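You operate a simulated robot arm through the tools that you are given. There is no shell and no other tool.

You run a simulated robot arm. Do the job below in one go: nothing can be reset, and whatever is moved stays where it is left.

TASK
Set the red hook's side like the other: hook in the card's hole, yellow arm out and locked.
Fine: push the hook home; tighten the orange knob; the blue hook and white arm stay.

The check looks at the end state, three seconds after you hand in, the way a careful person would. Anything else that was tipped, shoved, dropped, spilled or broken makes it a failure.

THE ROBOT
A 6-joint arm with a two-finger parallel gripper, fixed in place. Base frame: the origin is at the foot of the arm, x ahead of it, y to its left, z up. Readings come in mm, degrees, newtons and seconds.
With the tool pointing down near the work surface it reaches from about 240 to 620 mm from the base axis. Its first joint turns from -66.0 to 66.0 degrees. Payload 2.7 kg.
Tool frame: the origin (TCP) lies between the finger pads and is the grasp point; the fingertips stand 23 mm ahead of it; z points along the fingers, y is the line along which they close. Largest opening 94 mm; finger width 38, thickness 10; the body of the gripper, 54 by 96 mm, starts 39 mm behind the TCP.
Orientation is that of the tool frame in the base frame, as [roll, pitch, yaw] about the fixed x, y, z axes, in that order (R = Rz(yaw) Ry(pitch) Rx(roll)). With the fingers straight down and closing along the base's y, the tool's x points along the base's -x, its y along +y and its z along -z.

THE INTERFACE
- The arm moves only by the tool arm_command. Its argument "rows" is a list of rows, each a list of 6 numbers: the shift along the tool's x, y, z in units of 150 mm (1.0 is 150 mm), then the turn, a rotation vector about the tool's x, y, z in units of 120 degrees (1.0 is 120 degrees). In form: [[x, y, z, ax, ay, az], ...]. A call has 1 to 20 rows; each row is the pose to reach, as a shift and turn from the pose commanded when the call began, along the tool's axes at that moment. "jaw" is the closure in counts, from 0 (fully open) to 255 (shut), set as the call begins (left out, the last holds). A call with a number of a shift or a turn outside -1 to 1 is refused whole. A row lasts 0.2 s, in which the tool goes at most 50 mm and 8.6 degrees; a call with a longer step from one row to the next is refused whole, and so is a gripper value outside its range. Where a pose cannot be reached the arm comes as near as it can. A force on the tool above 60 N (or 10 N above the force at the start of the call, whichever is more), or a blocked arm, ends the call early, and 0.2 s more pass. Each finger travels about 45 mm/s and halts on what it meets, pressing with about 20 N; the grip force reading is that of the motor and also rises with nothing between the fingers. The clock runs only during rows and for 0.2 s after the last one: add rows that repeat a pose to give the fingers time. The reply holds the time, the measured pose of the TCP, the force on the tool along the base axes, the opening and the grip force, in the units named above and with some noise, with the torque about the TCP (base axes, N m) and any sound that the robot's microphone picked up, and new pictures: "show" is both (left out), scene, wrist or none.
- Cameras (640 x 400 px; columns grow to the right, rows downward): "scene" is fixed at [58, -420.5, 1410.1]; the picture's right is [0.90, -0.44, 0.00], its down [-0.23, -0.47, -0.85] and it looks along [0.37, 0.76, -0.53] (base axes); focal length 329 px, centre (320, 200). "wrist" rides on the gripper at [86, 16, -74] in the tool frame; the picture's right is [-0.18, 0.98, 0.00], its down [-0.58, -0.11, -0.81] and it looks along [-0.79, -0.15, 0.59] (tool axes); focal length 243 px, centre (320, 200). There is no depth. A picture from a camera that has moved, and an enlarged one, comes with that camera's place and axes in the base frame and with its lens.
- inspect(camera, box): a new picture of the part [left, top, right, bottom] of that camera's present view, enlarged. No time passes.
- hand_in(): hands the job in; it is judged then, once.

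Nothing tells you positions but the pictures and the camera data. Unless the task says otherwise, let go and move clear before handing in.

The tools are called as a command line: name --pt "numbers of a row" for each row, then --argument value for the rest, lists and objects as JSON in quotes. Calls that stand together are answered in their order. arm_command: Moves the arm, as the interface text tells. Its arguments: {"type":"object","properties":{"rows":{"type":"array"},"jaw":{"type":"number"},"show":{"type":"string","enum":["both","scene","wrist","none"]}},"required":["rows"]} The other tools are called the same way: inspect (camera, box) takes an enlarged picture of a part of a camera's view; hand_in () hands the job in.

At the start:

```text
time_s: 0.0
eef_pos: [277.5, 210.6, 1217.0]
ee_rot: [-180.0, -0.1, 179.9]
wrist_force: [0.2, -0.3, 0.2]
moment: [0.0, 0.0, 0.01]
width: 93.9
finger_force: 0.2
```

scene: 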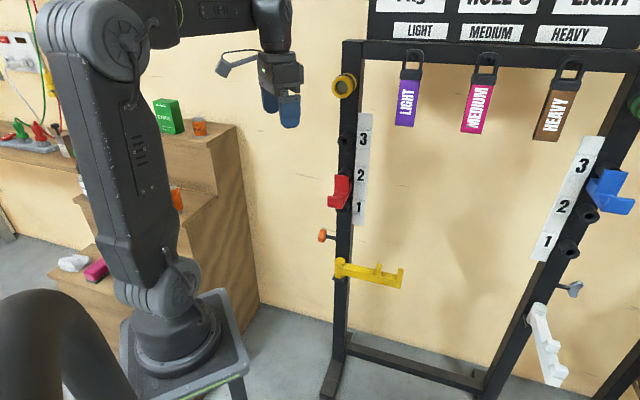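
wrist: 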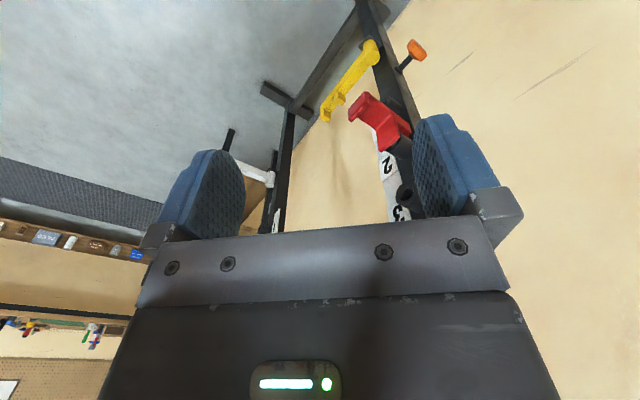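

I see a squat-rack-like frame with a red hook on the left post and a blue hook on the right post, plus a yellow arm with an orange knob and a white arm with its own knob. Before moving I'll enlarge each part to see how the two sides differ.

inspect --camera "scene" --box '[290, 100, 450, 200]'

inspect --camera "scene" --box '[290, 200, 450, 300]'

inspect --camera "scene" --box '[500, 130, 640, 217]'

inspect --camera "scene" --box '[480, 210, 640, 390]'

inspect --camera "scene" --box '[330, 0, 640, 160]'

inspect --camera "wrist" --box '[240, 20, 480, 240]'

```text
4.00 times, centred on (370, 150) of scene
camera zoom: at [58.0, -420.5, 1410.1], right [0.9, -0.44, 0.0], down [-0.23, -0.47, -0.85], along [0.37, 0.76, -0.53], focal length 1314 px, centre (120, 400)
```

zoom: 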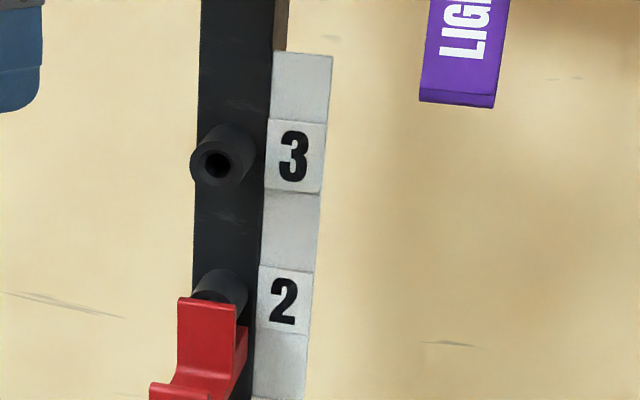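

```text
4.00 times, centred on (370, 250) of scene
camera zoom: at [58.0, -420.5, 1410.1], right [0.9, -0.44, 0.0], down [-0.23, -0.47, -0.85], along [0.37, 0.76, -0.53], focal length 1314 px, centre (120, 0)
```

zoom: 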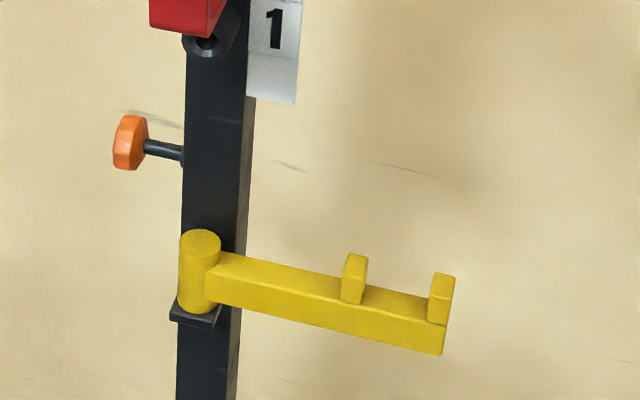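

```text
4.57 times, centred on (570, 174) of scene
camera zoom: at [58.0, -420.5, 1410.1], right [0.9, -0.44, 0.0], down [-0.23, -0.47, -0.85], along [0.37, 0.76, -0.53], focal length 1502 px, centre (-823, 321)
```

zoom: 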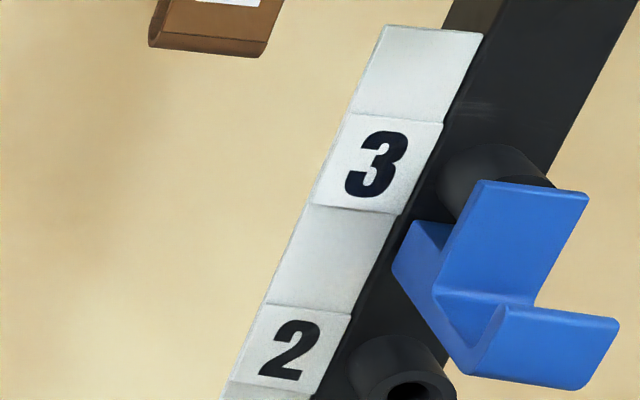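

```text
2.22 times, centred on (560, 300) of scene
camera zoom: at [58.0, -420.5, 1410.1], right [0.9, -0.44, 0.0], down [-0.23, -0.47, -0.85], along [0.37, 0.76, -0.53], focal length 730 px, centre (-213, -22)
```

zoom: 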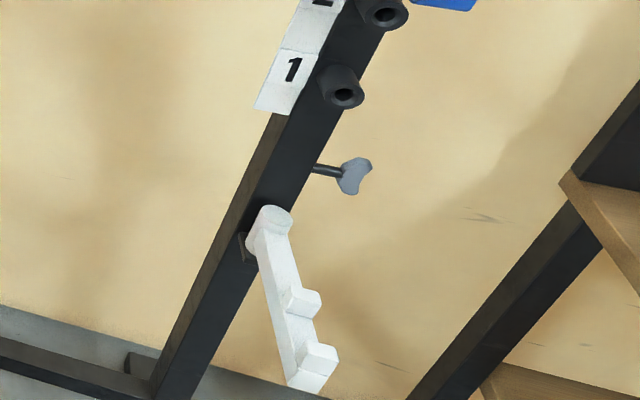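

```text
2.06 times, centred on (485, 80) of scene
camera zoom: at [58.0, -420.5, 1410.1], right [0.9, -0.44, 0.0], down [-0.23, -0.47, -0.85], along [0.37, 0.76, -0.53], focal length 678 px, centre (-21, 448)
```

zoom: 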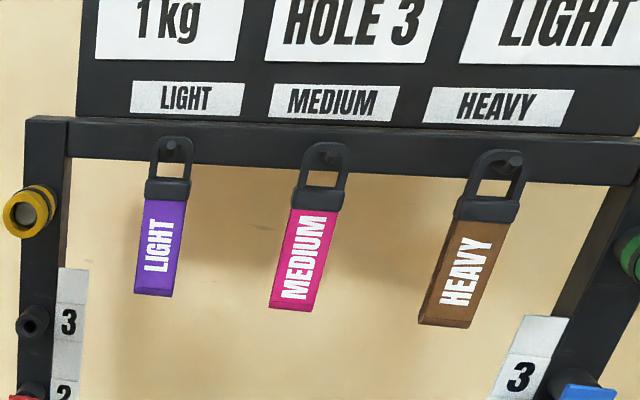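

```text
1.82 times, centred on (360, 130) of wrist
camera zoom: at [192.0, 226.8, 1291.5], right [0.18, 0.98, 0.0], down [0.58, -0.11, 0.81], along [0.79, -0.15, -0.59], focal length 441 px, centre (247, 327)
```

zoom: 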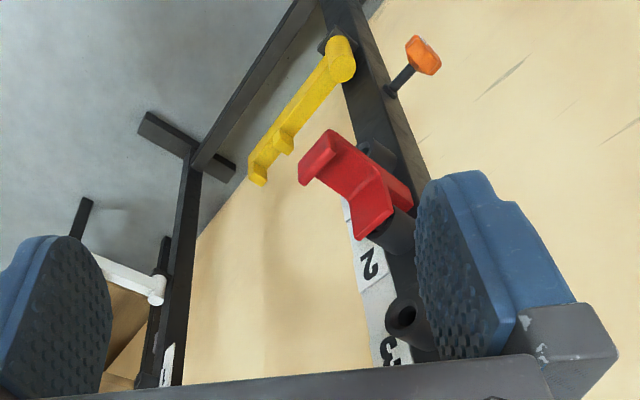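

The card reads HOLE 3 and the blue hook sits in its hole 3, while the red hook is in hole 2, near (470, 290, 970). The yellow arm is folded into the rack plane, the white one points out to the front, and the rack looks turned about 45°. I'll yaw the tool 45° so the wrist camera faces the rack and I can measure.

arm_command --pt "0 0 0 0 0 -0.0625" --pt "0 0 0 0 0 -0.125" --pt "0 0 0 0 0 -0.1875" --pt "0 0 0 0 0 -0.25" --pt "0 0 0 0 0 -0.3125" --pt "0 0 0 0 0 -0.375" --jaw 0

```text
time_s: 1.4
eef_pos: [277.2, 211.4, 1216.2]
ee_rot: [180.0, 0.0, -134.9]
wrist_force: [0.2, 1.2, 0.2]
moment: [0.01, 0.0, 0.01]
width: 93.9
finger_force: 0.0
camera wrist: at [206.1, 161.3, 1291.2], right [-0.57, 0.82, 0.0], down [0.49, 0.34, 0.81], along [0.66, 0.46, -0.59], focal length 243 px, centre (320, 200)
```

scene: 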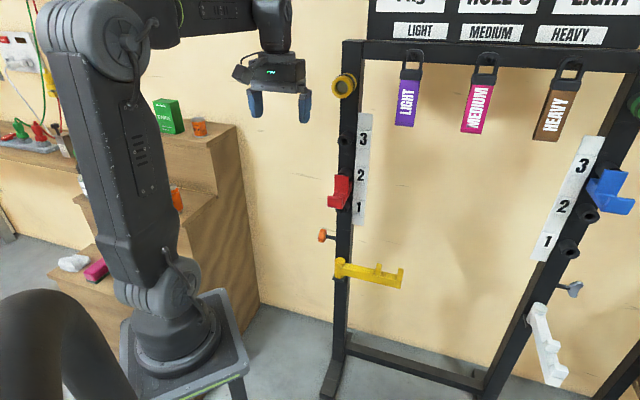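
wrist: 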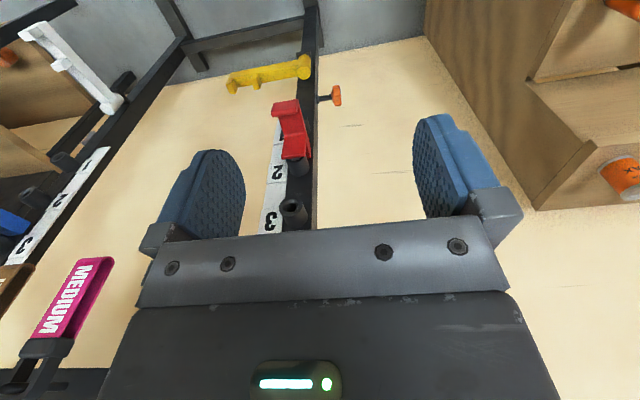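

The wrist camera now faces the left post directly, with its picture upside down. I'll enlarge the hook, yellow arm and knobs to measure them.

inspect --camera "wrist" --box '[210, 30, 370, 130]'

inspect --camera "wrist" --box '[220, 130, 380, 230]'

inspect --camera "wrist" --box '[0, 0, 160, 100]'

inspect --camera "wrist" --box '[0, 130, 160, 270]'

inspect --camera "scene" --box '[310, 160, 374, 200]'

inspect --camera "scene" --box '[80, 0, 320, 150]'

```text
4.00 times, centred on (290, 80) of wrist
camera zoom: at [206.1, 161.3, 1291.2], right [-0.57, 0.82, 0.0], down [0.49, 0.34, 0.81], along [0.66, 0.46, -0.59], focal length 970 px, centre (440, 680)
```

zoom: 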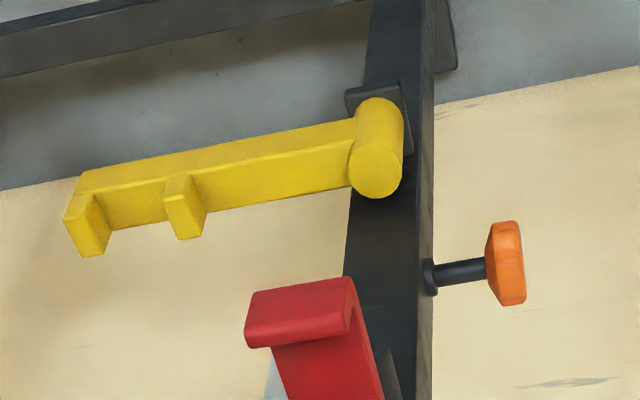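

```text
4.00 times, centred on (300, 180) of wrist
camera zoom: at [206.1, 161.3, 1291.2], right [-0.57, 0.82, 0.0], down [0.49, 0.34, 0.81], along [0.66, 0.46, -0.59], focal length 970 px, centre (400, 280)
```

zoom: 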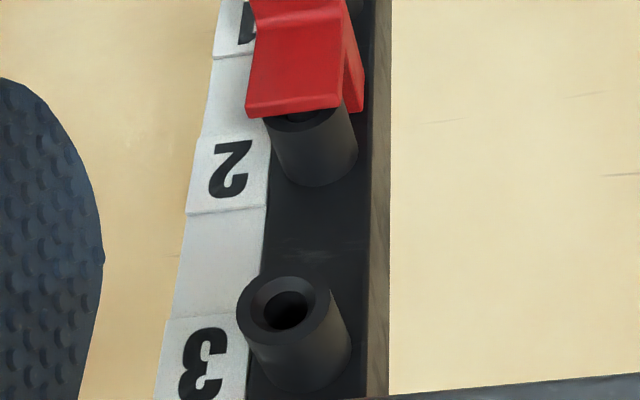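

```text
4.00 times, centred on (80, 50) of wrist
camera zoom: at [206.1, 161.3, 1291.2], right [-0.57, 0.82, 0.0], down [0.49, 0.34, 0.81], along [0.66, 0.46, -0.59], focal length 970 px, centre (1280, 800)
```

zoom: 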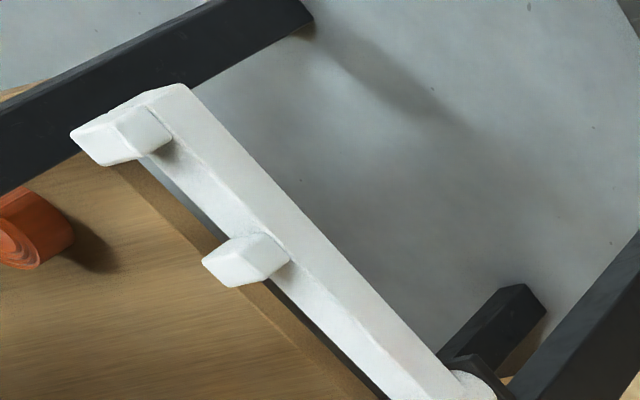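

```text
2.86 times, centred on (80, 200) of wrist
camera zoom: at [206.1, 161.3, 1291.2], right [-0.57, 0.82, 0.0], down [0.49, 0.34, 0.81], along [0.66, 0.46, -0.59], focal length 693 px, centre (1006, 200)
```

zoom: 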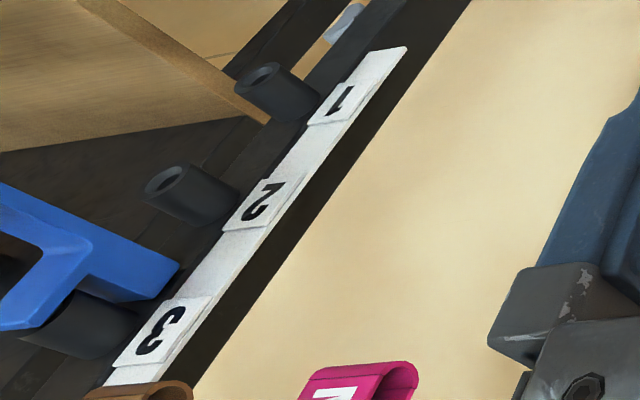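

```text
10.00 times, centred on (342, 180) of scene
camera zoom: at [58.0, -420.5, 1410.1], right [0.9, -0.44, 0.0], down [-0.23, -0.47, -0.85], along [0.37, 0.76, -0.53], focal length 3286 px, centre (100, 400)
```

zoom: 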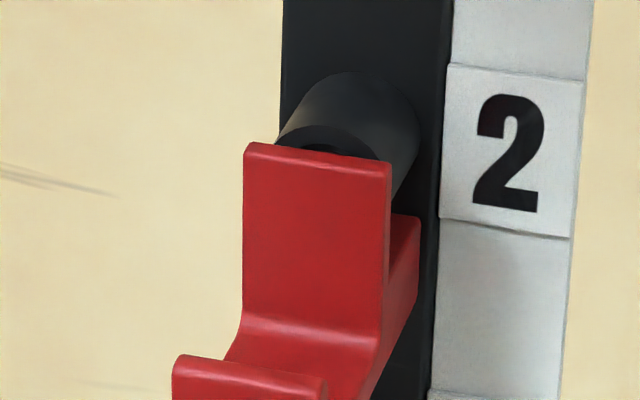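

```text
2.67 times, centred on (200, 75) of scene
camera zoom: at [58.0, -420.5, 1410.1], right [0.9, -0.44, 0.0], down [-0.23, -0.47, -0.85], along [0.37, 0.76, -0.53], focal length 876 px, centre (640, 533)
```

zoom: 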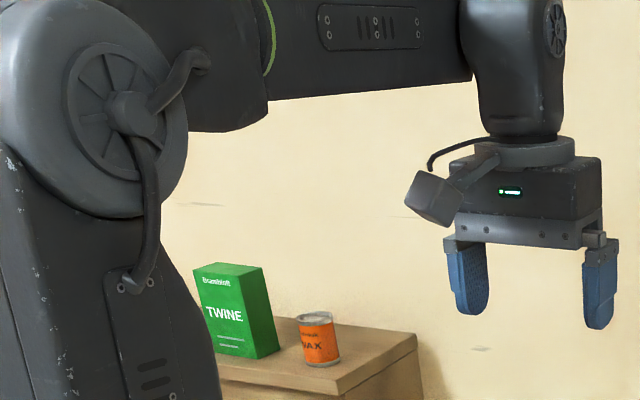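

Triangulation puts the hole 3 mouth near (480, 297, 1082) with a hole pitch of about 113 mm. The rack's front normal is about (-0.70, -0.71), the orange knob is near (462, 389, 706), and the arm pivot is around z 650. I'll tilt the gripper 45° toward the rack and move in front of the hook for a closer look.

arm_command --pt "-0.05 -0.07 0.1 0 -0.047 0" --pt "-0.1 -0.14 0.2 0 -0.094 0" --pt "-0.15 -0.21 0.3 0 -0.141 0" --pt "-0.2 -0.28 0.4 0 -0.188 0" --pt "-0.25 -0.35 0.5 0 -0.235 0" --pt "-0.3 -0.42 0.6 0 -0.282 0" --pt "-0.35 -0.49 0.7 0 -0.329 0" --pt "-0.4 -0.56 0.8 0 -0.375 0" --pt "-0.4 -0.56 0.8 0 -0.375 0"

```text
time_s: 3.4
eef_pos: [380.5, 192.8, 1093.9]
ee_rot: [180.0, 45.1, -135.0]
wrist_force: [-0.3, -0.3, 0.0]
moment: [0.04, -0.02, 0.01]
width: 93.9
finger_force: 0.1
camera wrist: at [289.3, 124.2, 1086.3], right [-0.6, 0.79, 0.13], down [-0.04, -0.19, 0.98], along [0.8, 0.59, 0.14], focal length 243 px, centre (320, 200)
```

scene: 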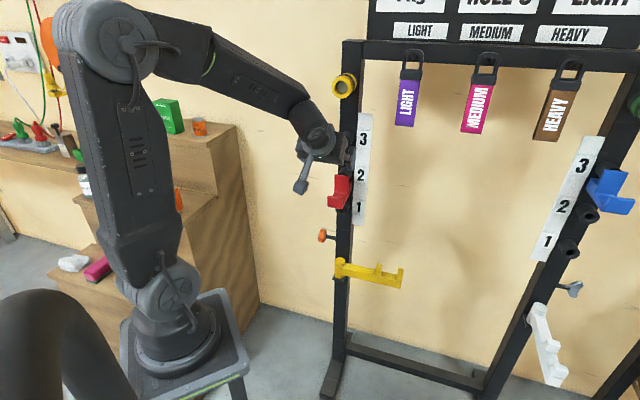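
wrist: 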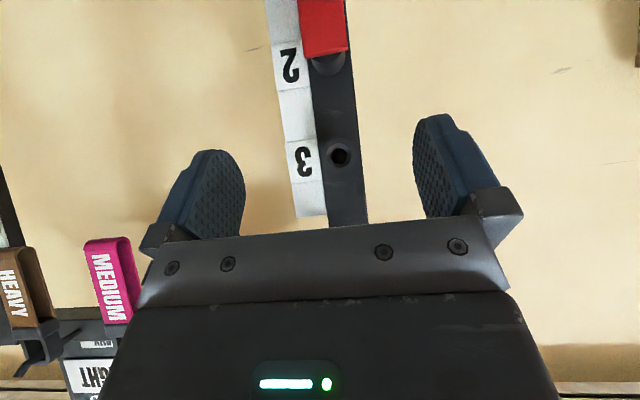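

The camera now looks almost straight along the hole 3 boss. I'll lower about 90 mm to see the red hook and its fit in hole 2.

arm_command --pt "0.106 0 0.106 0 0 0" --pt "0.212 0 0.212 0 0 0" --pt "0.318 0 0.318 0 0 0" --pt "0.424 0 0.424 0 0 0" --pt "0.424 0 0.424 0 0 0"

```text
time_s: 4.6
eef_pos: [378.0, 193.8, 1007.3]
ee_rot: [180.0, 45.0, -135.0]
wrist_force: [0.8, 0.3, 0.2]
moment: [-0.01, 0.0, 0.0]
width: 94.1
finger_force: 0.1
camera wrist: at [287.0, 124.5, 998.2], right [-0.6, 0.79, 0.13], down [-0.04, -0.19, 0.98], along [0.8, 0.59, 0.14], focal length 243 px, centre (320, 200)
```

scene: 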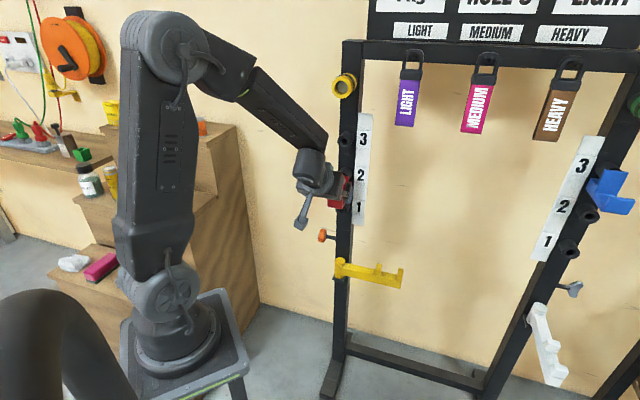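
wrist: 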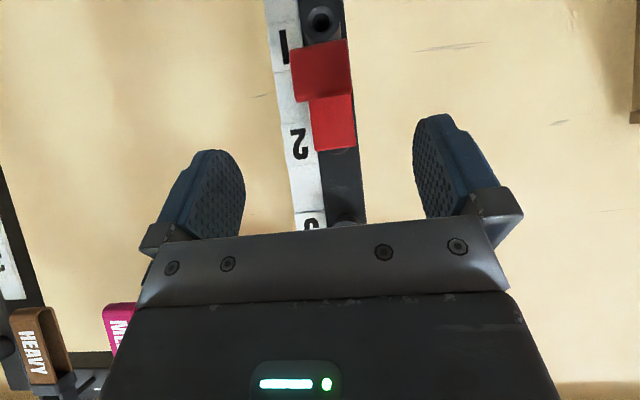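

Both parts of the hook are in view now. I'll enlarge to get its outline, and hole 1 beneath it.

inspect --camera "wrist" --box '[240, 0, 400, 100]'

inspect --camera "wrist" --box '[240, 80, 400, 180]'

inspect --camera "scene" --box '[280, 140, 376, 200]'

```text
4.00 times, centred on (320, 50) of wrist
camera zoom: at [287.0, 124.5, 998.2], right [-0.6, 0.79, 0.13], down [-0.04, -0.19, 0.98], along [0.8, 0.59, 0.14], focal length 970 px, centre (320, 800)
```

zoom: 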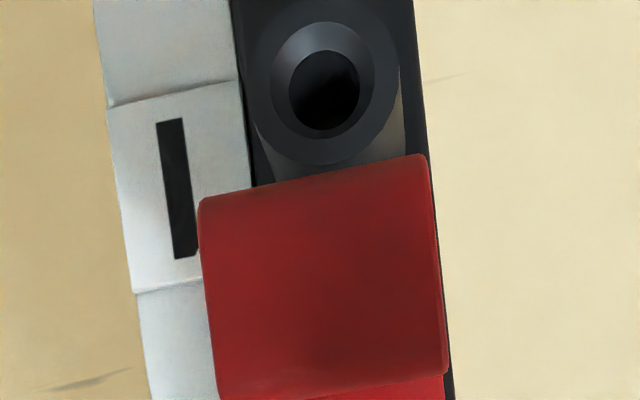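

```text
4.00 times, centred on (320, 130) of wrist
camera zoom: at [287.0, 124.5, 998.2], right [-0.6, 0.79, 0.13], down [-0.04, -0.19, 0.98], along [0.8, 0.59, 0.14], focal length 970 px, centre (320, 480)
```

zoom: 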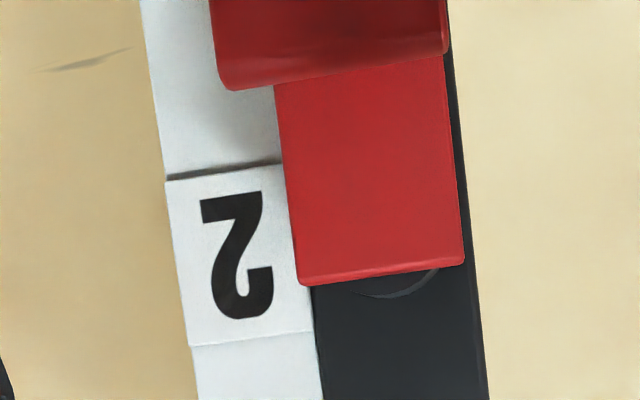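

```text
6.67 times, centred on (328, 170) of scene
camera zoom: at [58.0, -420.5, 1410.1], right [0.9, -0.44, 0.0], down [-0.23, -0.47, -0.85], along [0.37, 0.76, -0.53], focal length 2191 px, centre (267, 400)
```

zoom: 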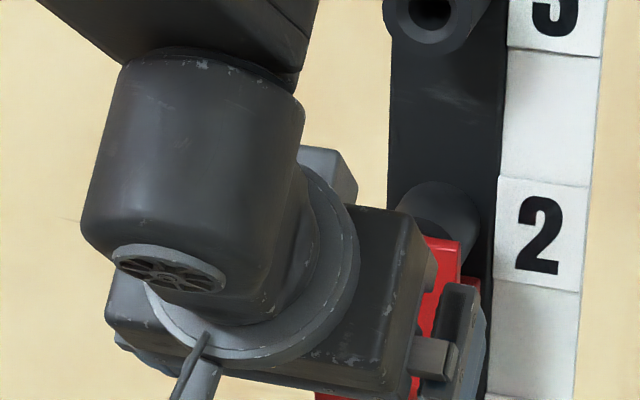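

Hole 1 measures near (480, 297, 862) and the hook's plate top is at about z 984. I'll go lower to read the pitch from a matching view of hole 1, and to see the knob and the yellow arm up close.

arm_command --pt "0.12 0 0.12 0 0 0" --pt "0.24 0 0.24 0 0 0" --pt "0.36 0 0.36 0 0 0" --pt "0.48 0 0.48 0 0 0" --pt "0.603 0 0.603 0 0 0" --pt "0.603 0 0.603 0 0 0" --show "wrist"

```text
time_s: 6.0
eef_pos: [379.2, 191.5, 879.9]
ee_rot: [179.9, 45.0, -135.0]
wrist_force: [0.0, 1.0, -0.3]
moment: [-0.02, 0.02, 0.01]
width: 93.9
finger_force: 0.1
camera wrist: at [288.5, 123.5, 870.9], right [-0.6, 0.79, 0.13], down [-0.04, -0.19, 0.98], along [0.8, 0.59, 0.14], focal length 243 px, centre (320, 200)
```

wrist: 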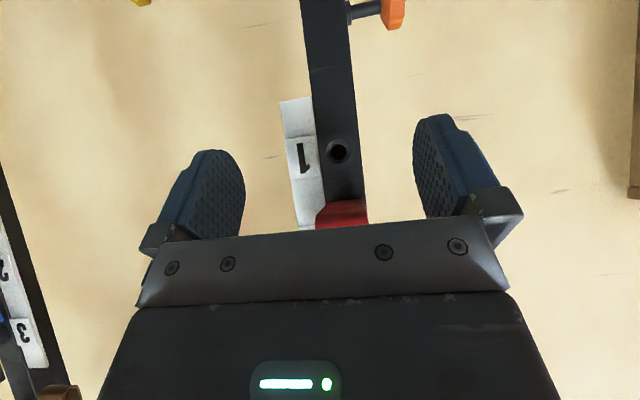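

inspect --camera "wrist" --box '[290, 115, 386, 175]'

inspect --camera "wrist" --box '[290, 0, 450, 100]'

inspect --camera "wrist" --box '[280, 170, 400, 245]'

```text
6.67 times, centred on (338, 145) of wrist
camera zoom: at [288.5, 123.5, 870.9], right [-0.6, 0.79, 0.13], down [-0.04, -0.19, 0.98], along [0.8, 0.59, 0.14], focal length 1618 px, centre (200, 567)
```

zoom: 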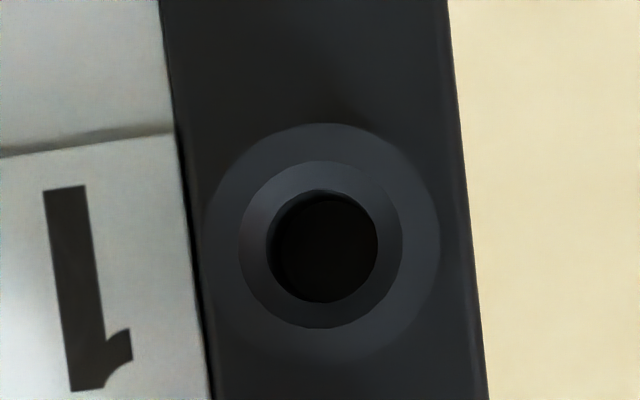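

```text
4.00 times, centred on (370, 50) of wrist
camera zoom: at [288.5, 123.5, 870.9], right [-0.6, 0.79, 0.13], down [-0.04, -0.19, 0.98], along [0.8, 0.59, 0.14], focal length 970 px, centre (120, 800)
```

zoom: 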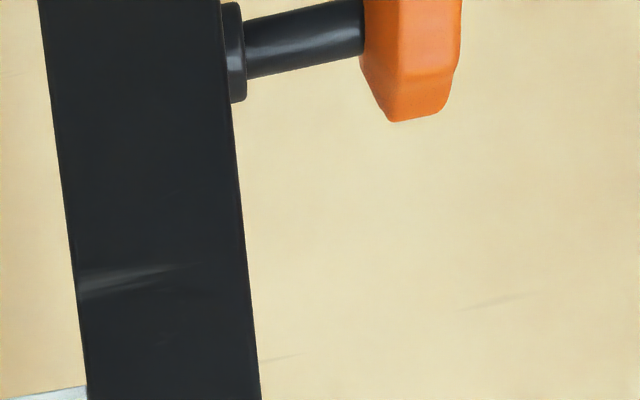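

```text
5.33 times, centred on (340, 208) of wrist
camera zoom: at [288.5, 123.5, 870.9], right [-0.6, 0.79, 0.13], down [-0.04, -0.19, 0.98], along [0.8, 0.59, 0.14], focal length 1294 px, centre (213, 160)
```

zoom: 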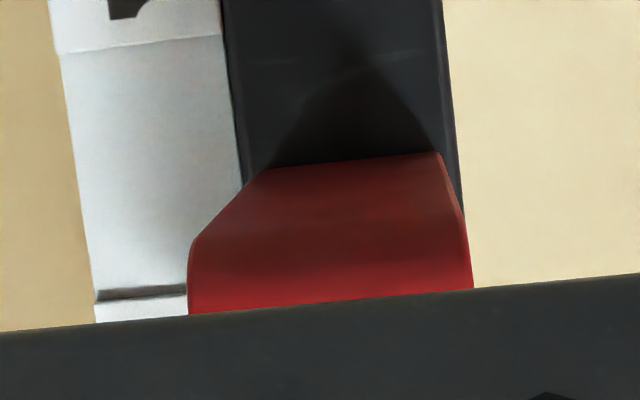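

The pitch works out to 110 mm: hole 1 at z 860, hole 2 at 970, hole 3 at 1080, all with their mouths near (480, 297). Next I'll compare the two knobs' shape and orientation in the scene view.

inspect --camera "scene" --box '[540, 270, 604, 310]'

inspect --camera "scene" --box '[300, 215, 364, 255]'

inspect --camera "scene" --box '[320, 240, 416, 300]'

inspect --camera "scene" --box '[500, 290, 596, 390]'

```text
10.00 times, centred on (572, 290) of scene
camera zoom: at [58.0, -420.5, 1410.1], right [0.9, -0.44, 0.0], down [-0.23, -0.47, -0.85], along [0.37, 0.76, -0.53], focal length 3286 px, centre (-2200, -700)
```

zoom: 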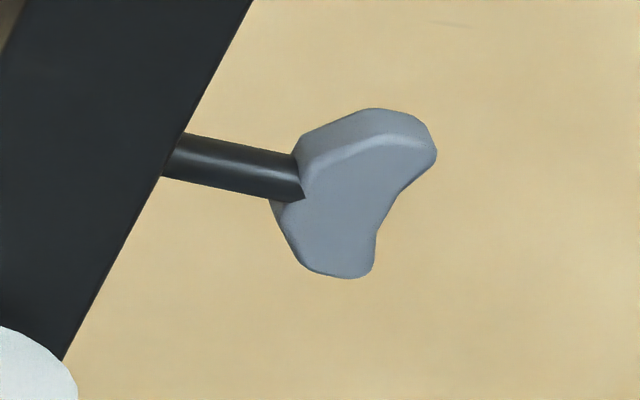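

```text
10.00 times, centred on (332, 235) of scene
camera zoom: at [58.0, -420.5, 1410.1], right [0.9, -0.44, 0.0], down [-0.23, -0.47, -0.85], along [0.37, 0.76, -0.53], focal length 3286 px, centre (200, -150)
```

zoom: 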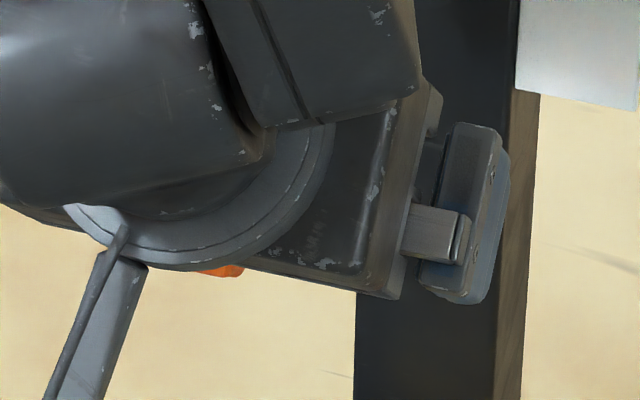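

```text
6.67 times, centred on (368, 270) of scene
camera zoom: at [58.0, -420.5, 1410.1], right [0.9, -0.44, 0.0], down [-0.23, -0.47, -0.85], along [0.37, 0.76, -0.53], focal length 2191 px, centre (0, -267)
```

zoom: 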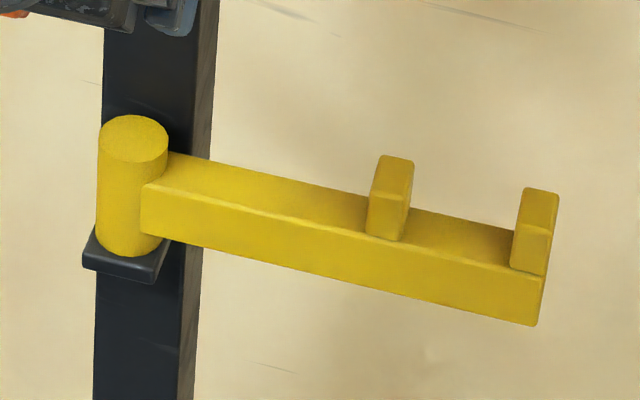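

```text
4.00 times, centred on (548, 340) of scene
camera zoom: at [58.0, -420.5, 1410.1], right [0.9, -0.44, 0.0], down [-0.23, -0.47, -0.85], along [0.37, 0.76, -0.53], focal length 1314 px, centre (-592, -360)
```

zoom: 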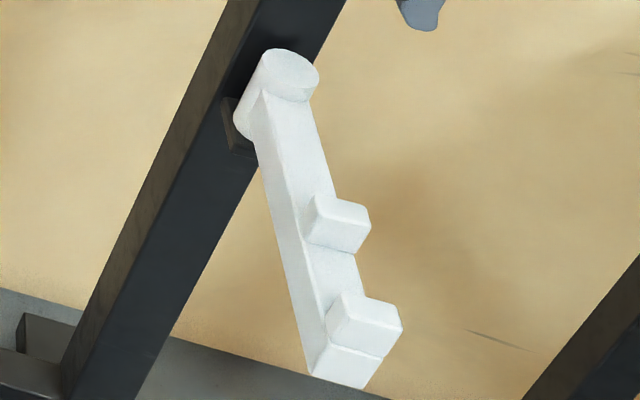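

The hook's centre is directly in front of hole 2, about 42 mm wide, with the tray reaching 72 mm out. I'll go to a standoff up and in front of it, lined up to slide down at 45° with one finger on each side.

arm_command --pt "-0.185 0.003 -0.105 0 0 0" --pt "-0.37 0.006 -0.21 0 0 0" --pt "-0.556 0.009 -0.316 0 0 0" --pt "-0.741 0.011 -0.422 0 0 0" --pt "-0.927 0.0137 -0.528 0 0 0" --pt "-0.927 0.0137 -0.528 0 0 0"

```text
time_s: 7.4
eef_pos: [408.3, 221.1, 1031.9]
ee_rot: [-179.9, 44.9, -135.1]
wrist_force: [-0.8, -0.4, 0.2]
moment: [0.0, -0.03, -0.01]
width: 94.0
finger_force: 0.1
camera wrist: at [316.7, 152.6, 1024.5], right [-0.6, 0.79, 0.13], down [-0.04, -0.19, 0.98], along [0.8, 0.59, 0.14], focal length 243 px, centre (320, 200)
```

scene: 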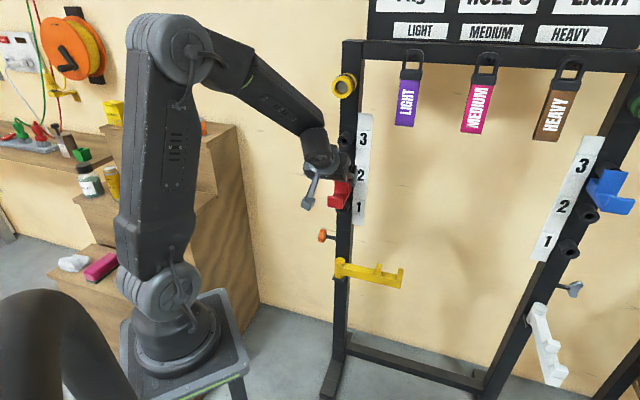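
wrist: 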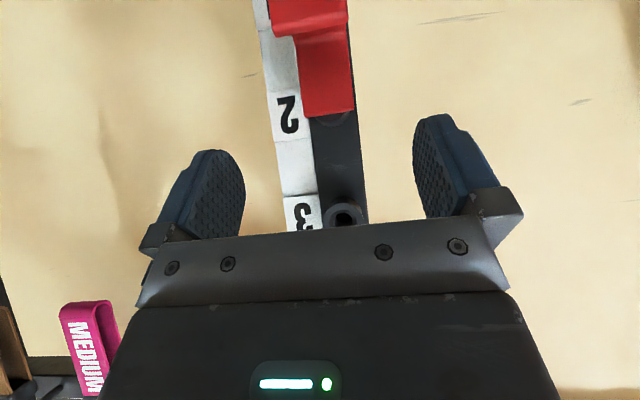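

Everything lines up with the hook centred between the fingers. I'll slide in most of the way and check for clearance.

arm_command --pt "0 0 0.12 0 0 0" --pt "0 0 0.24 0 0 0" --pt "0 0 0.36 0 0 0" --pt "0 0 0.46 0 0 0" --pt "0 0 0.56 0 0 0" --pt "0 0 0.56 0 0 0"

```text
time_s: 8.8
eef_pos: [449.6, 266.8, 974.5]
ee_rot: [179.9, 45.0, -135.0]
wrist_force: [0.5, -0.3, 1.1]
moment: [0.01, -0.03, 0.0]
width: 93.7
finger_force: 0.1
camera wrist: at [359.5, 198.4, 966.2], right [-0.6, 0.79, 0.13], down [-0.04, -0.19, 0.98], along [0.8, 0.59, 0.14], focal length 243 px, centre (320, 200)
```

scene: 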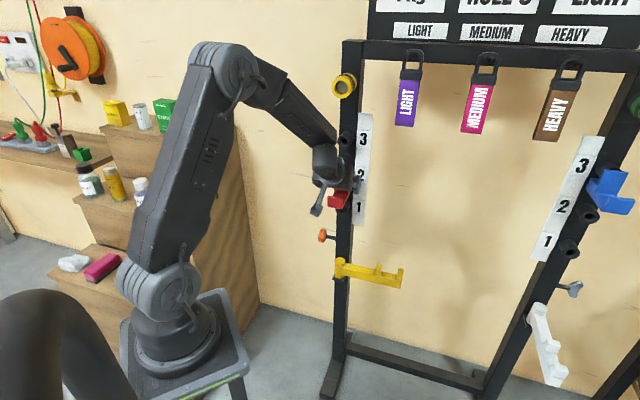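
wrist: 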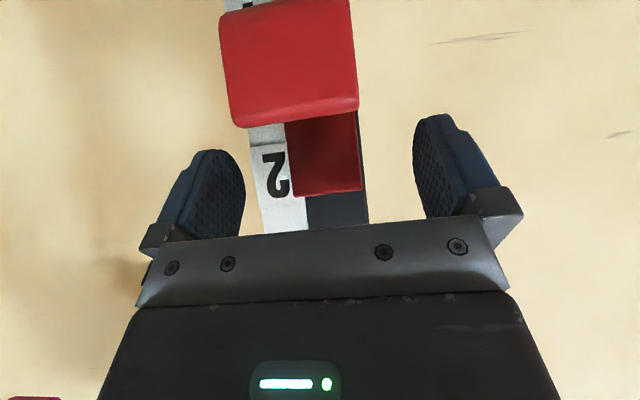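

Clearance is fine, but at 45° the gripper body would come close to the front lip. I'll stand the tool up to 30° from vertical and settle so the pads cover the plate and the tray floor.

arm_command --pt "0 0 0 0 0.0625 0" --pt "0 0 0 0 0.125 0" --pt "0.023 0 0.07 0 0.125 0" --pt "0.046 0 0.14 0 0.125 0" --pt "0.069 0 0.21 0 0.125 0" --pt "0.069 0 0.21 0 0.125 0"

```text
time_s: 10.2
eef_pos: [461.6, 278.2, 944.1]
ee_rot: [-180.0, 29.9, -135.1]
wrist_force: [-0.2, 0.2, 0.1]
moment: [0.01, 0.01, 0.02]
width: 94.3
finger_force: 0.0
camera wrist: at [371.1, 210.9, 965.9], right [-0.58, 0.81, 0.09], down [0.15, -0.01, 0.99], along [0.8, 0.59, -0.12], focal length 243 px, centre (320, 200)
```

scene: 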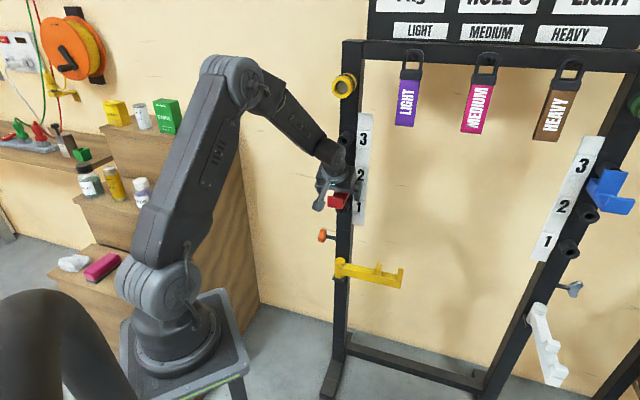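
wrist: 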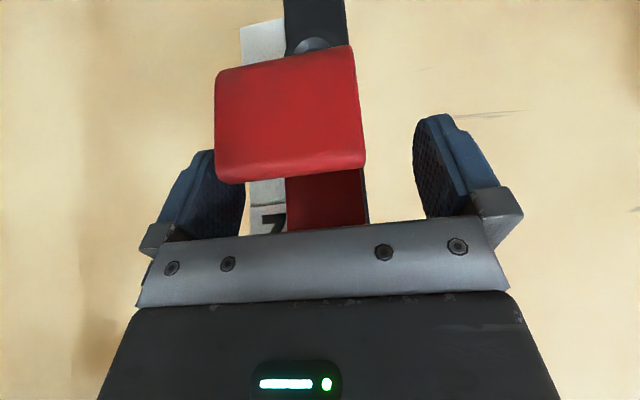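

The gripper is around the hook without touching the lip. Now I'll close on its sides.

arm_command --pt "0 0 0 0 0 0" --pt "0 0 0 0 0 0" --pt "0 0 0 0 0 0" --pt "0 0 0 0 0 0" --pt "0 0 0 0 0 0" --pt "0 0 0 0 0 0" --jaw 255 --show "wrist"

```text
time_s: 11.6
eef_pos: [461.4, 277.4, 944.8]
ee_rot: [180.0, 30.0, -135.1]
wrist_force: [5.5, -6.1, -0.4]
moment: [0.2, 0.07, -0.4]
width: 41.8
finger_force: 20.2
camera wrist: at [371.3, 210.4, 965.9], right [-0.58, 0.81, 0.09], down [0.15, -0.01, 0.99], along [0.8, 0.59, -0.12], focal length 243 px, centre (320, 200)
```

wrist: 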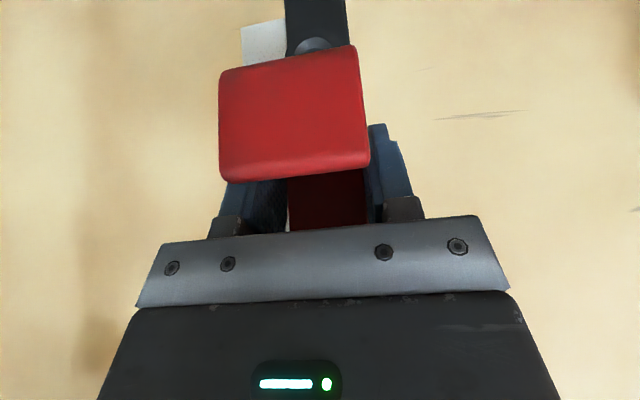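

The hook is gripped at a width of 41.8 mm, with about 8 N of sideways load from being slightly off centre. I'll shift sideways 1 mm to relieve it before pulling.

arm_command --pt "0 -0.0067 0 0 0 0" --pt "0 -0.0067 0 0 0 0" --show "none"

```text
time_s: 12.2
eef_pos: [461.7, 278.5, 944.7]
ee_rot: [-180.0, 30.0, -134.9]
wrist_force: [0.8, -3.2, 2.3]
moment: [0.2, -0.08, -0.15]
width: 42.0
finger_force: 19.9
```

The side load is down to about 3 N. I'll take another half millimetre and pull the hook straight out along the hole's axis, in small steps.

arm_command --pt "0 -0.003 0 0 0 0" --pt "0.0289 -0.003 -0.0167 0 0 0" --pt "0.0577 -0.003 -0.0333 0 0 0" --pt "0.0866 -0.003 -0.05 0 0 0" --pt "0.1155 -0.003 -0.0667 0 0 0"

```text
time_s: 13.4
eef_pos: [446.3, 263.4, 944.1]
ee_rot: [-179.9, 29.8, -135.0]
wrist_force: [-0.4, -0.5, 0.3]
moment: [-0.02, 0.04, 0.01]
width: 41.8
finger_force: 19.9
camera wrist: at [355.9, 195.7, 965.6], right [-0.58, 0.81, 0.09], down [0.15, -0.01, 0.99], along [0.8, 0.59, -0.12], focal length 243 px, centre (320, 200)
```

scene: 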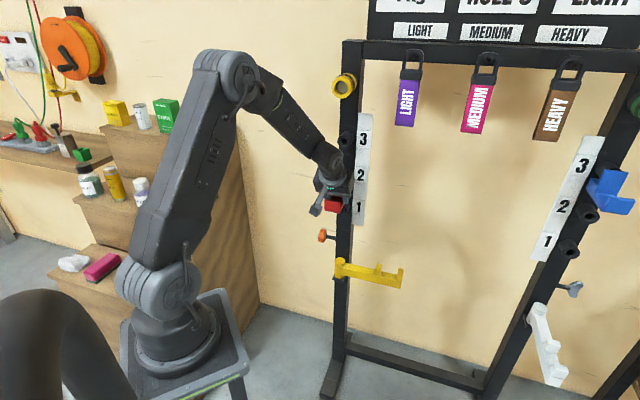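
wrist: 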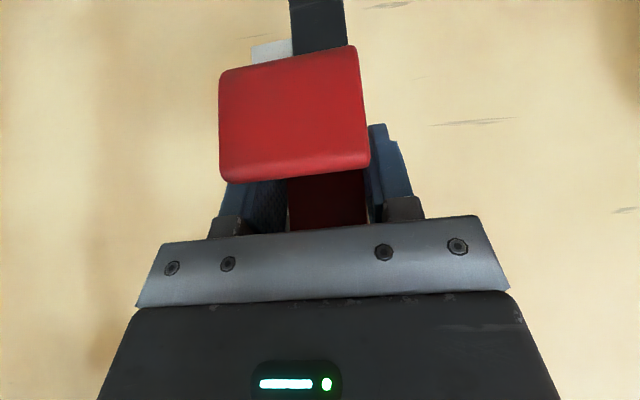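

The hook came along cleanly with almost no force. I'll pull it another 70 mm so the pin is fully out of the boss.

arm_command --pt "0.0866 0 -0.05 0 0 0" --pt "0.1732 0 -0.1 0 0 0" --pt "0.2598 0 -0.15 0 0 0" --pt "0.3464 0 -0.2 0 0 0" --pt "0.404 0 -0.2333 0 0 0" --pt "0.404 0 -0.2333 0 0 0"

inspect --camera "scene" --box '[290, 150, 386, 210]'

```text
time_s: 14.8
eef_pos: [397.1, 213.4, 943.6]
ee_rot: [-180.0, 30.0, -135.1]
wrist_force: [-0.2, 0.8, -0.2]
moment: [-0.05, 0.03, 0.01]
width: 42.0
finger_force: 19.7
camera wrist: at [306.1, 145.5, 964.7], right [-0.58, 0.81, 0.09], down [0.15, -0.01, 0.99], along [0.8, 0.59, -0.12], focal length 243 px, centre (320, 200)
```

scene: 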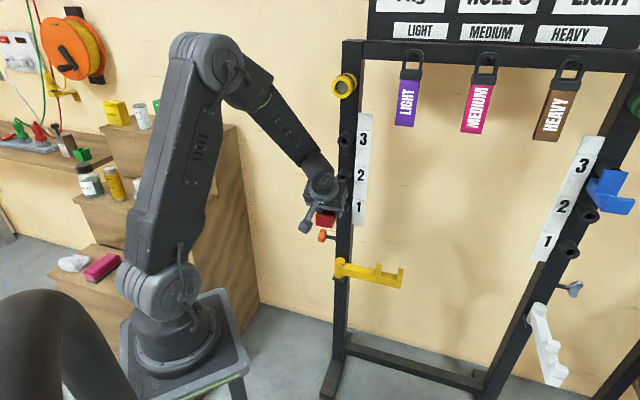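
wrist: 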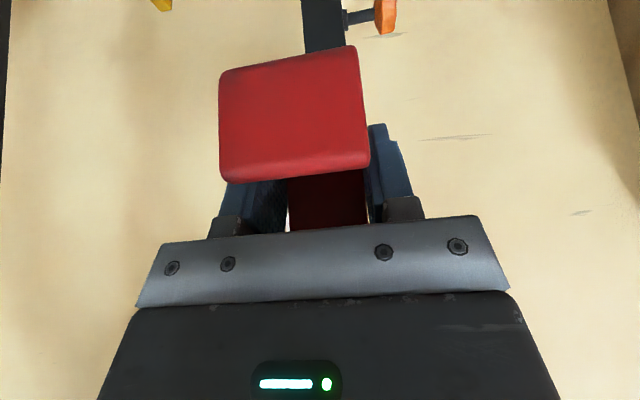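

```text
6.67 times, centred on (338, 180) of scene
camera zoom: at [58.0, -420.5, 1410.1], right [0.9, -0.44, 0.0], down [-0.23, -0.47, -0.85], along [0.37, 0.76, -0.53], focal length 2191 px, centre (200, 333)
```

zoom: 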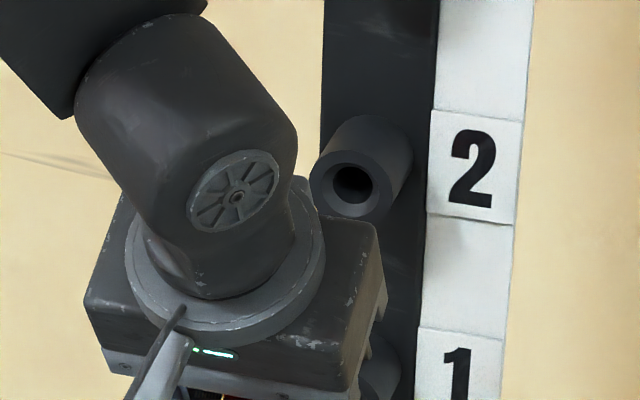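

Hole 2 is empty and the hook is free in the grip. I'll measure holes 3 and 2 again at high zoom to confirm the lift distance before raising.

inspect --camera "scene" --box '[312, 120, 376, 160]'

inspect --camera "scene" --box '[312, 160, 376, 200]'

inspect --camera "scene" --box '[540, 200, 604, 240]'

inspect --camera "scene" --box '[520, 225, 600, 275]'

```text
10.00 times, centred on (344, 140) of scene
camera zoom: at [58.0, -420.5, 1410.1], right [0.9, -0.44, 0.0], down [-0.23, -0.47, -0.85], along [0.37, 0.76, -0.53], focal length 3286 px, centre (80, 800)
```

zoom: 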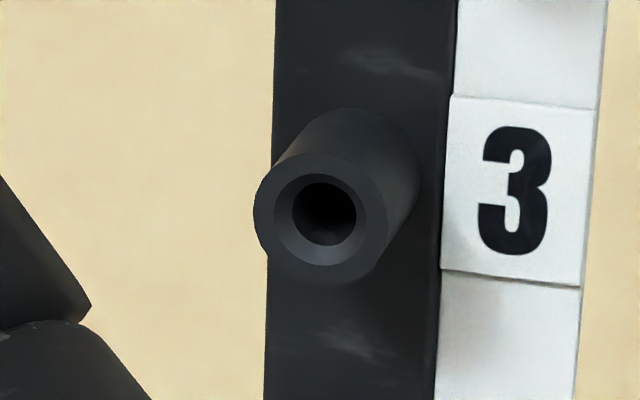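

```text
10.00 times, centred on (344, 180) of scene
camera zoom: at [58.0, -420.5, 1410.1], right [0.9, -0.44, 0.0], down [-0.23, -0.47, -0.85], along [0.37, 0.76, -0.53], focal length 3286 px, centre (80, 400)
```

zoom: 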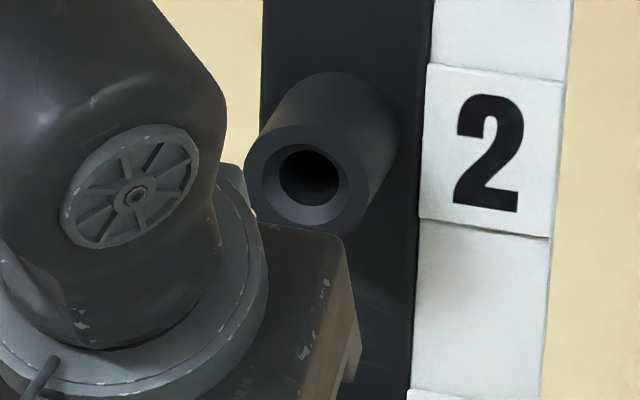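

```text
10.00 times, centred on (572, 220) of scene
camera zoom: at [58.0, -420.5, 1410.1], right [0.9, -0.44, 0.0], down [-0.23, -0.47, -0.85], along [0.37, 0.76, -0.53], focal length 3286 px, centre (-2200, 0)
```

zoom: 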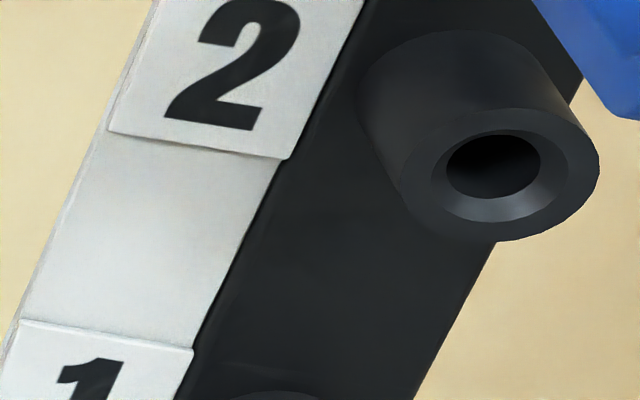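

```text
8.00 times, centred on (560, 250) of scene
camera zoom: at [58.0, -420.5, 1410.1], right [0.9, -0.44, 0.0], down [-0.23, -0.47, -0.85], along [0.37, 0.76, -0.53], focal length 2629 px, centre (-1600, -200)
```

zoom: 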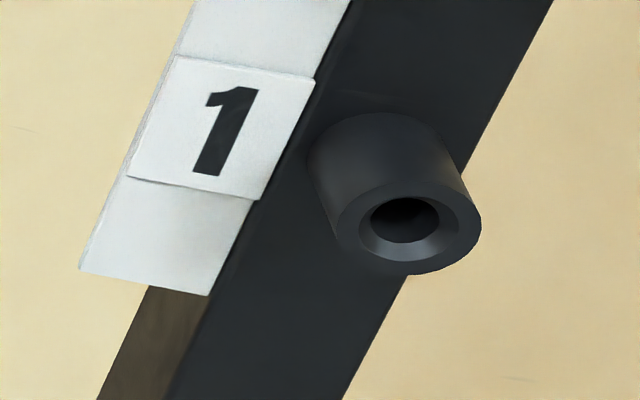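

Both cameras now agree on a 110 mm pitch and a rack angle of exactly 45°. I'll lift straight up 110 mm and compare the hook with hole 3.

arm_command --pt "-0.061 0 -0.1058 0 0 0" --pt "-0.1222 0 -0.2117 0 0 0" --pt "-0.1833 0 -0.3175 0 0 0" --pt "-0.2444 0 -0.4234 0 0 0" --pt "-0.3056 0 -0.5292 0 0 0" --pt "-0.3667 0 -0.6351 0 0 0" --pt "-0.3667 0 -0.6351 0 0 0"

inspect --camera "scene" --box '[290, 110, 386, 170]'

inspect --camera "wrist" --box '[200, 0, 440, 150]'

```text
time_s: 16.4
eef_pos: [395.7, 211.7, 1053.1]
ee_rot: [-179.9, 30.0, -135.0]
wrist_force: [0.6, -0.7, -3.4]
moment: [-0.03, 0.03, 0.0]
width: 41.9
finger_force: 19.9
camera wrist: at [307.0, 144.1, 1075.8], right [-0.58, 0.81, 0.09], down [0.15, -0.01, 0.99], along [0.8, 0.59, -0.12], focal length 243 px, centre (320, 200)
```

scene: 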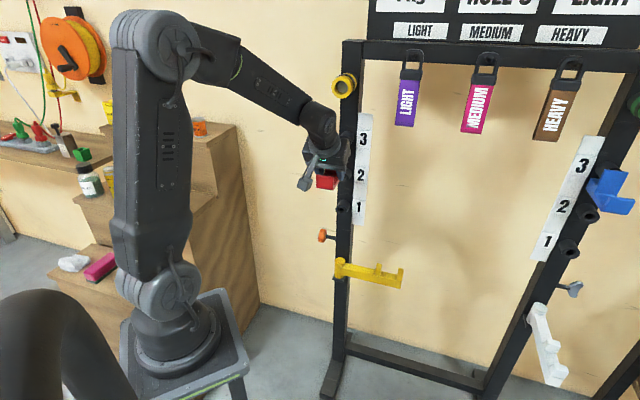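
wrist: 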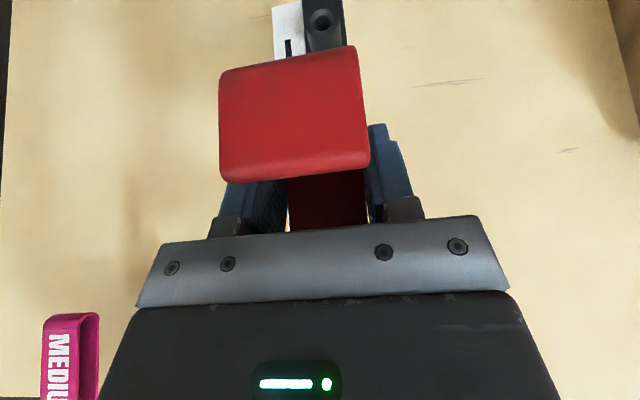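

```text
6.67 times, centred on (338, 140) of scene
camera zoom: at [58.0, -420.5, 1410.1], right [0.9, -0.44, 0.0], down [-0.23, -0.47, -0.85], along [0.37, 0.76, -0.53], focal length 2191 px, centre (200, 600)
```

zoom: 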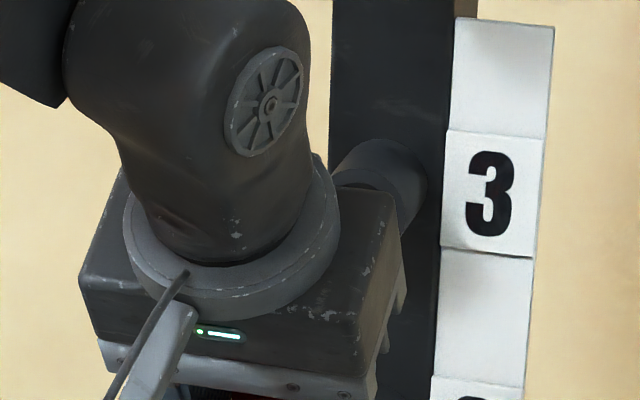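

```text
2.67 times, centred on (320, 75) of wrist
camera zoom: at [307.0, 144.1, 1075.8], right [-0.58, 0.81, 0.09], down [0.15, -0.01, 0.99], along [0.8, 0.59, -0.12], focal length 647 px, centre (320, 533)
```

zoom: 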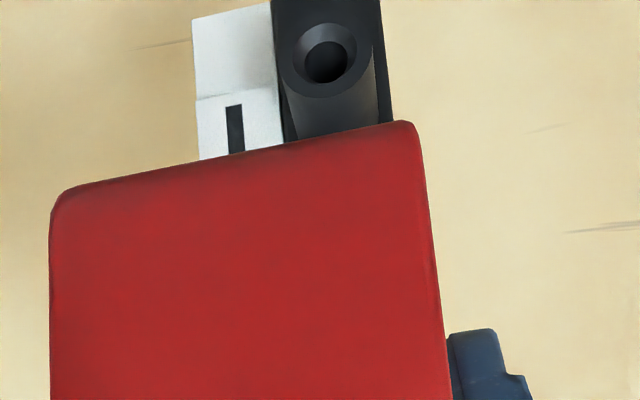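

The hook is now at hole 3's height with the same sideways alignment. I'll move in along the hole axis, slowing down as the pin nears the mouth.

arm_command --pt "-0.0577 0 0.0333 0 0 0" --pt "-0.1155 0 0.0667 0 0 0" --pt "-0.1732 0 0.1 0 0 0" --pt "-0.2309 0 0.1333 0 0 0" --pt "-0.2598 0 0.15 0 0 0" --pt "-0.2598 0 0.15 0 0 0"

inspect --camera "scene" --box '[290, 110, 386, 170]'

```text
time_s: 17.8
eef_pos: [429.2, 244.6, 1055.1]
ee_rot: [-179.9, 30.0, -135.0]
wrist_force: [-0.4, 0.0, -2.9]
moment: [-0.02, 0.04, 0.02]
width: 41.9
finger_force: 19.4
camera wrist: at [339.0, 176.8, 1076.2], right [-0.58, 0.81, 0.09], down [0.15, -0.01, 0.99], along [0.8, 0.59, -0.12], focal length 243 px, centre (320, 200)
```

scene: 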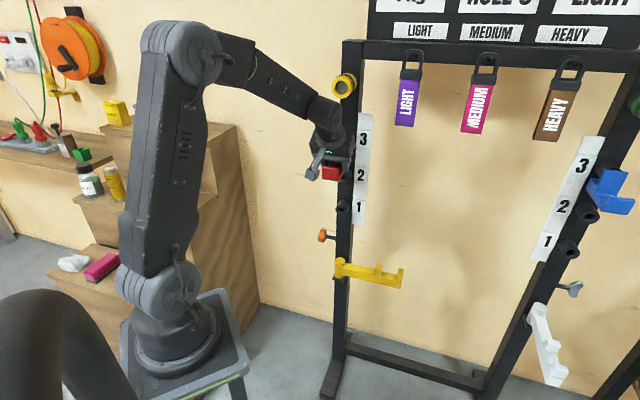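
wrist: 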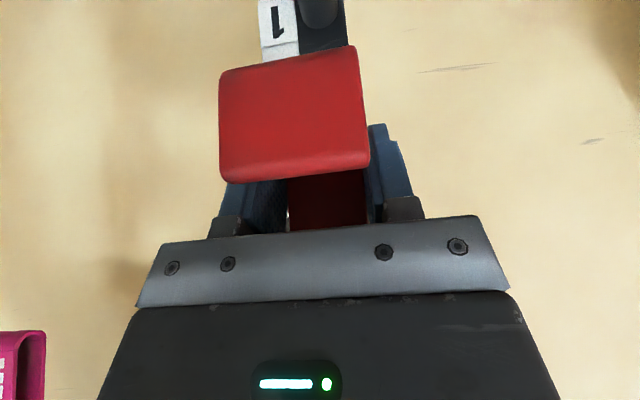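

```text
6.67 times, centred on (338, 140) of scene
camera zoom: at [58.0, -420.4, 1410.1], right [0.9, -0.44, 0.0], down [-0.23, -0.47, -0.85], along [0.37, 0.76, -0.53], focal length 2191 px, centre (200, 600)
```

zoom: 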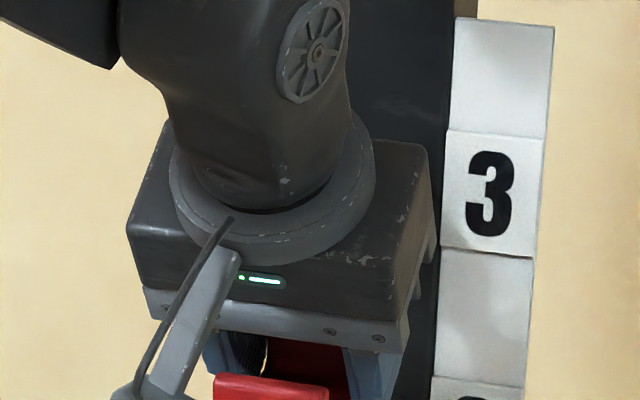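

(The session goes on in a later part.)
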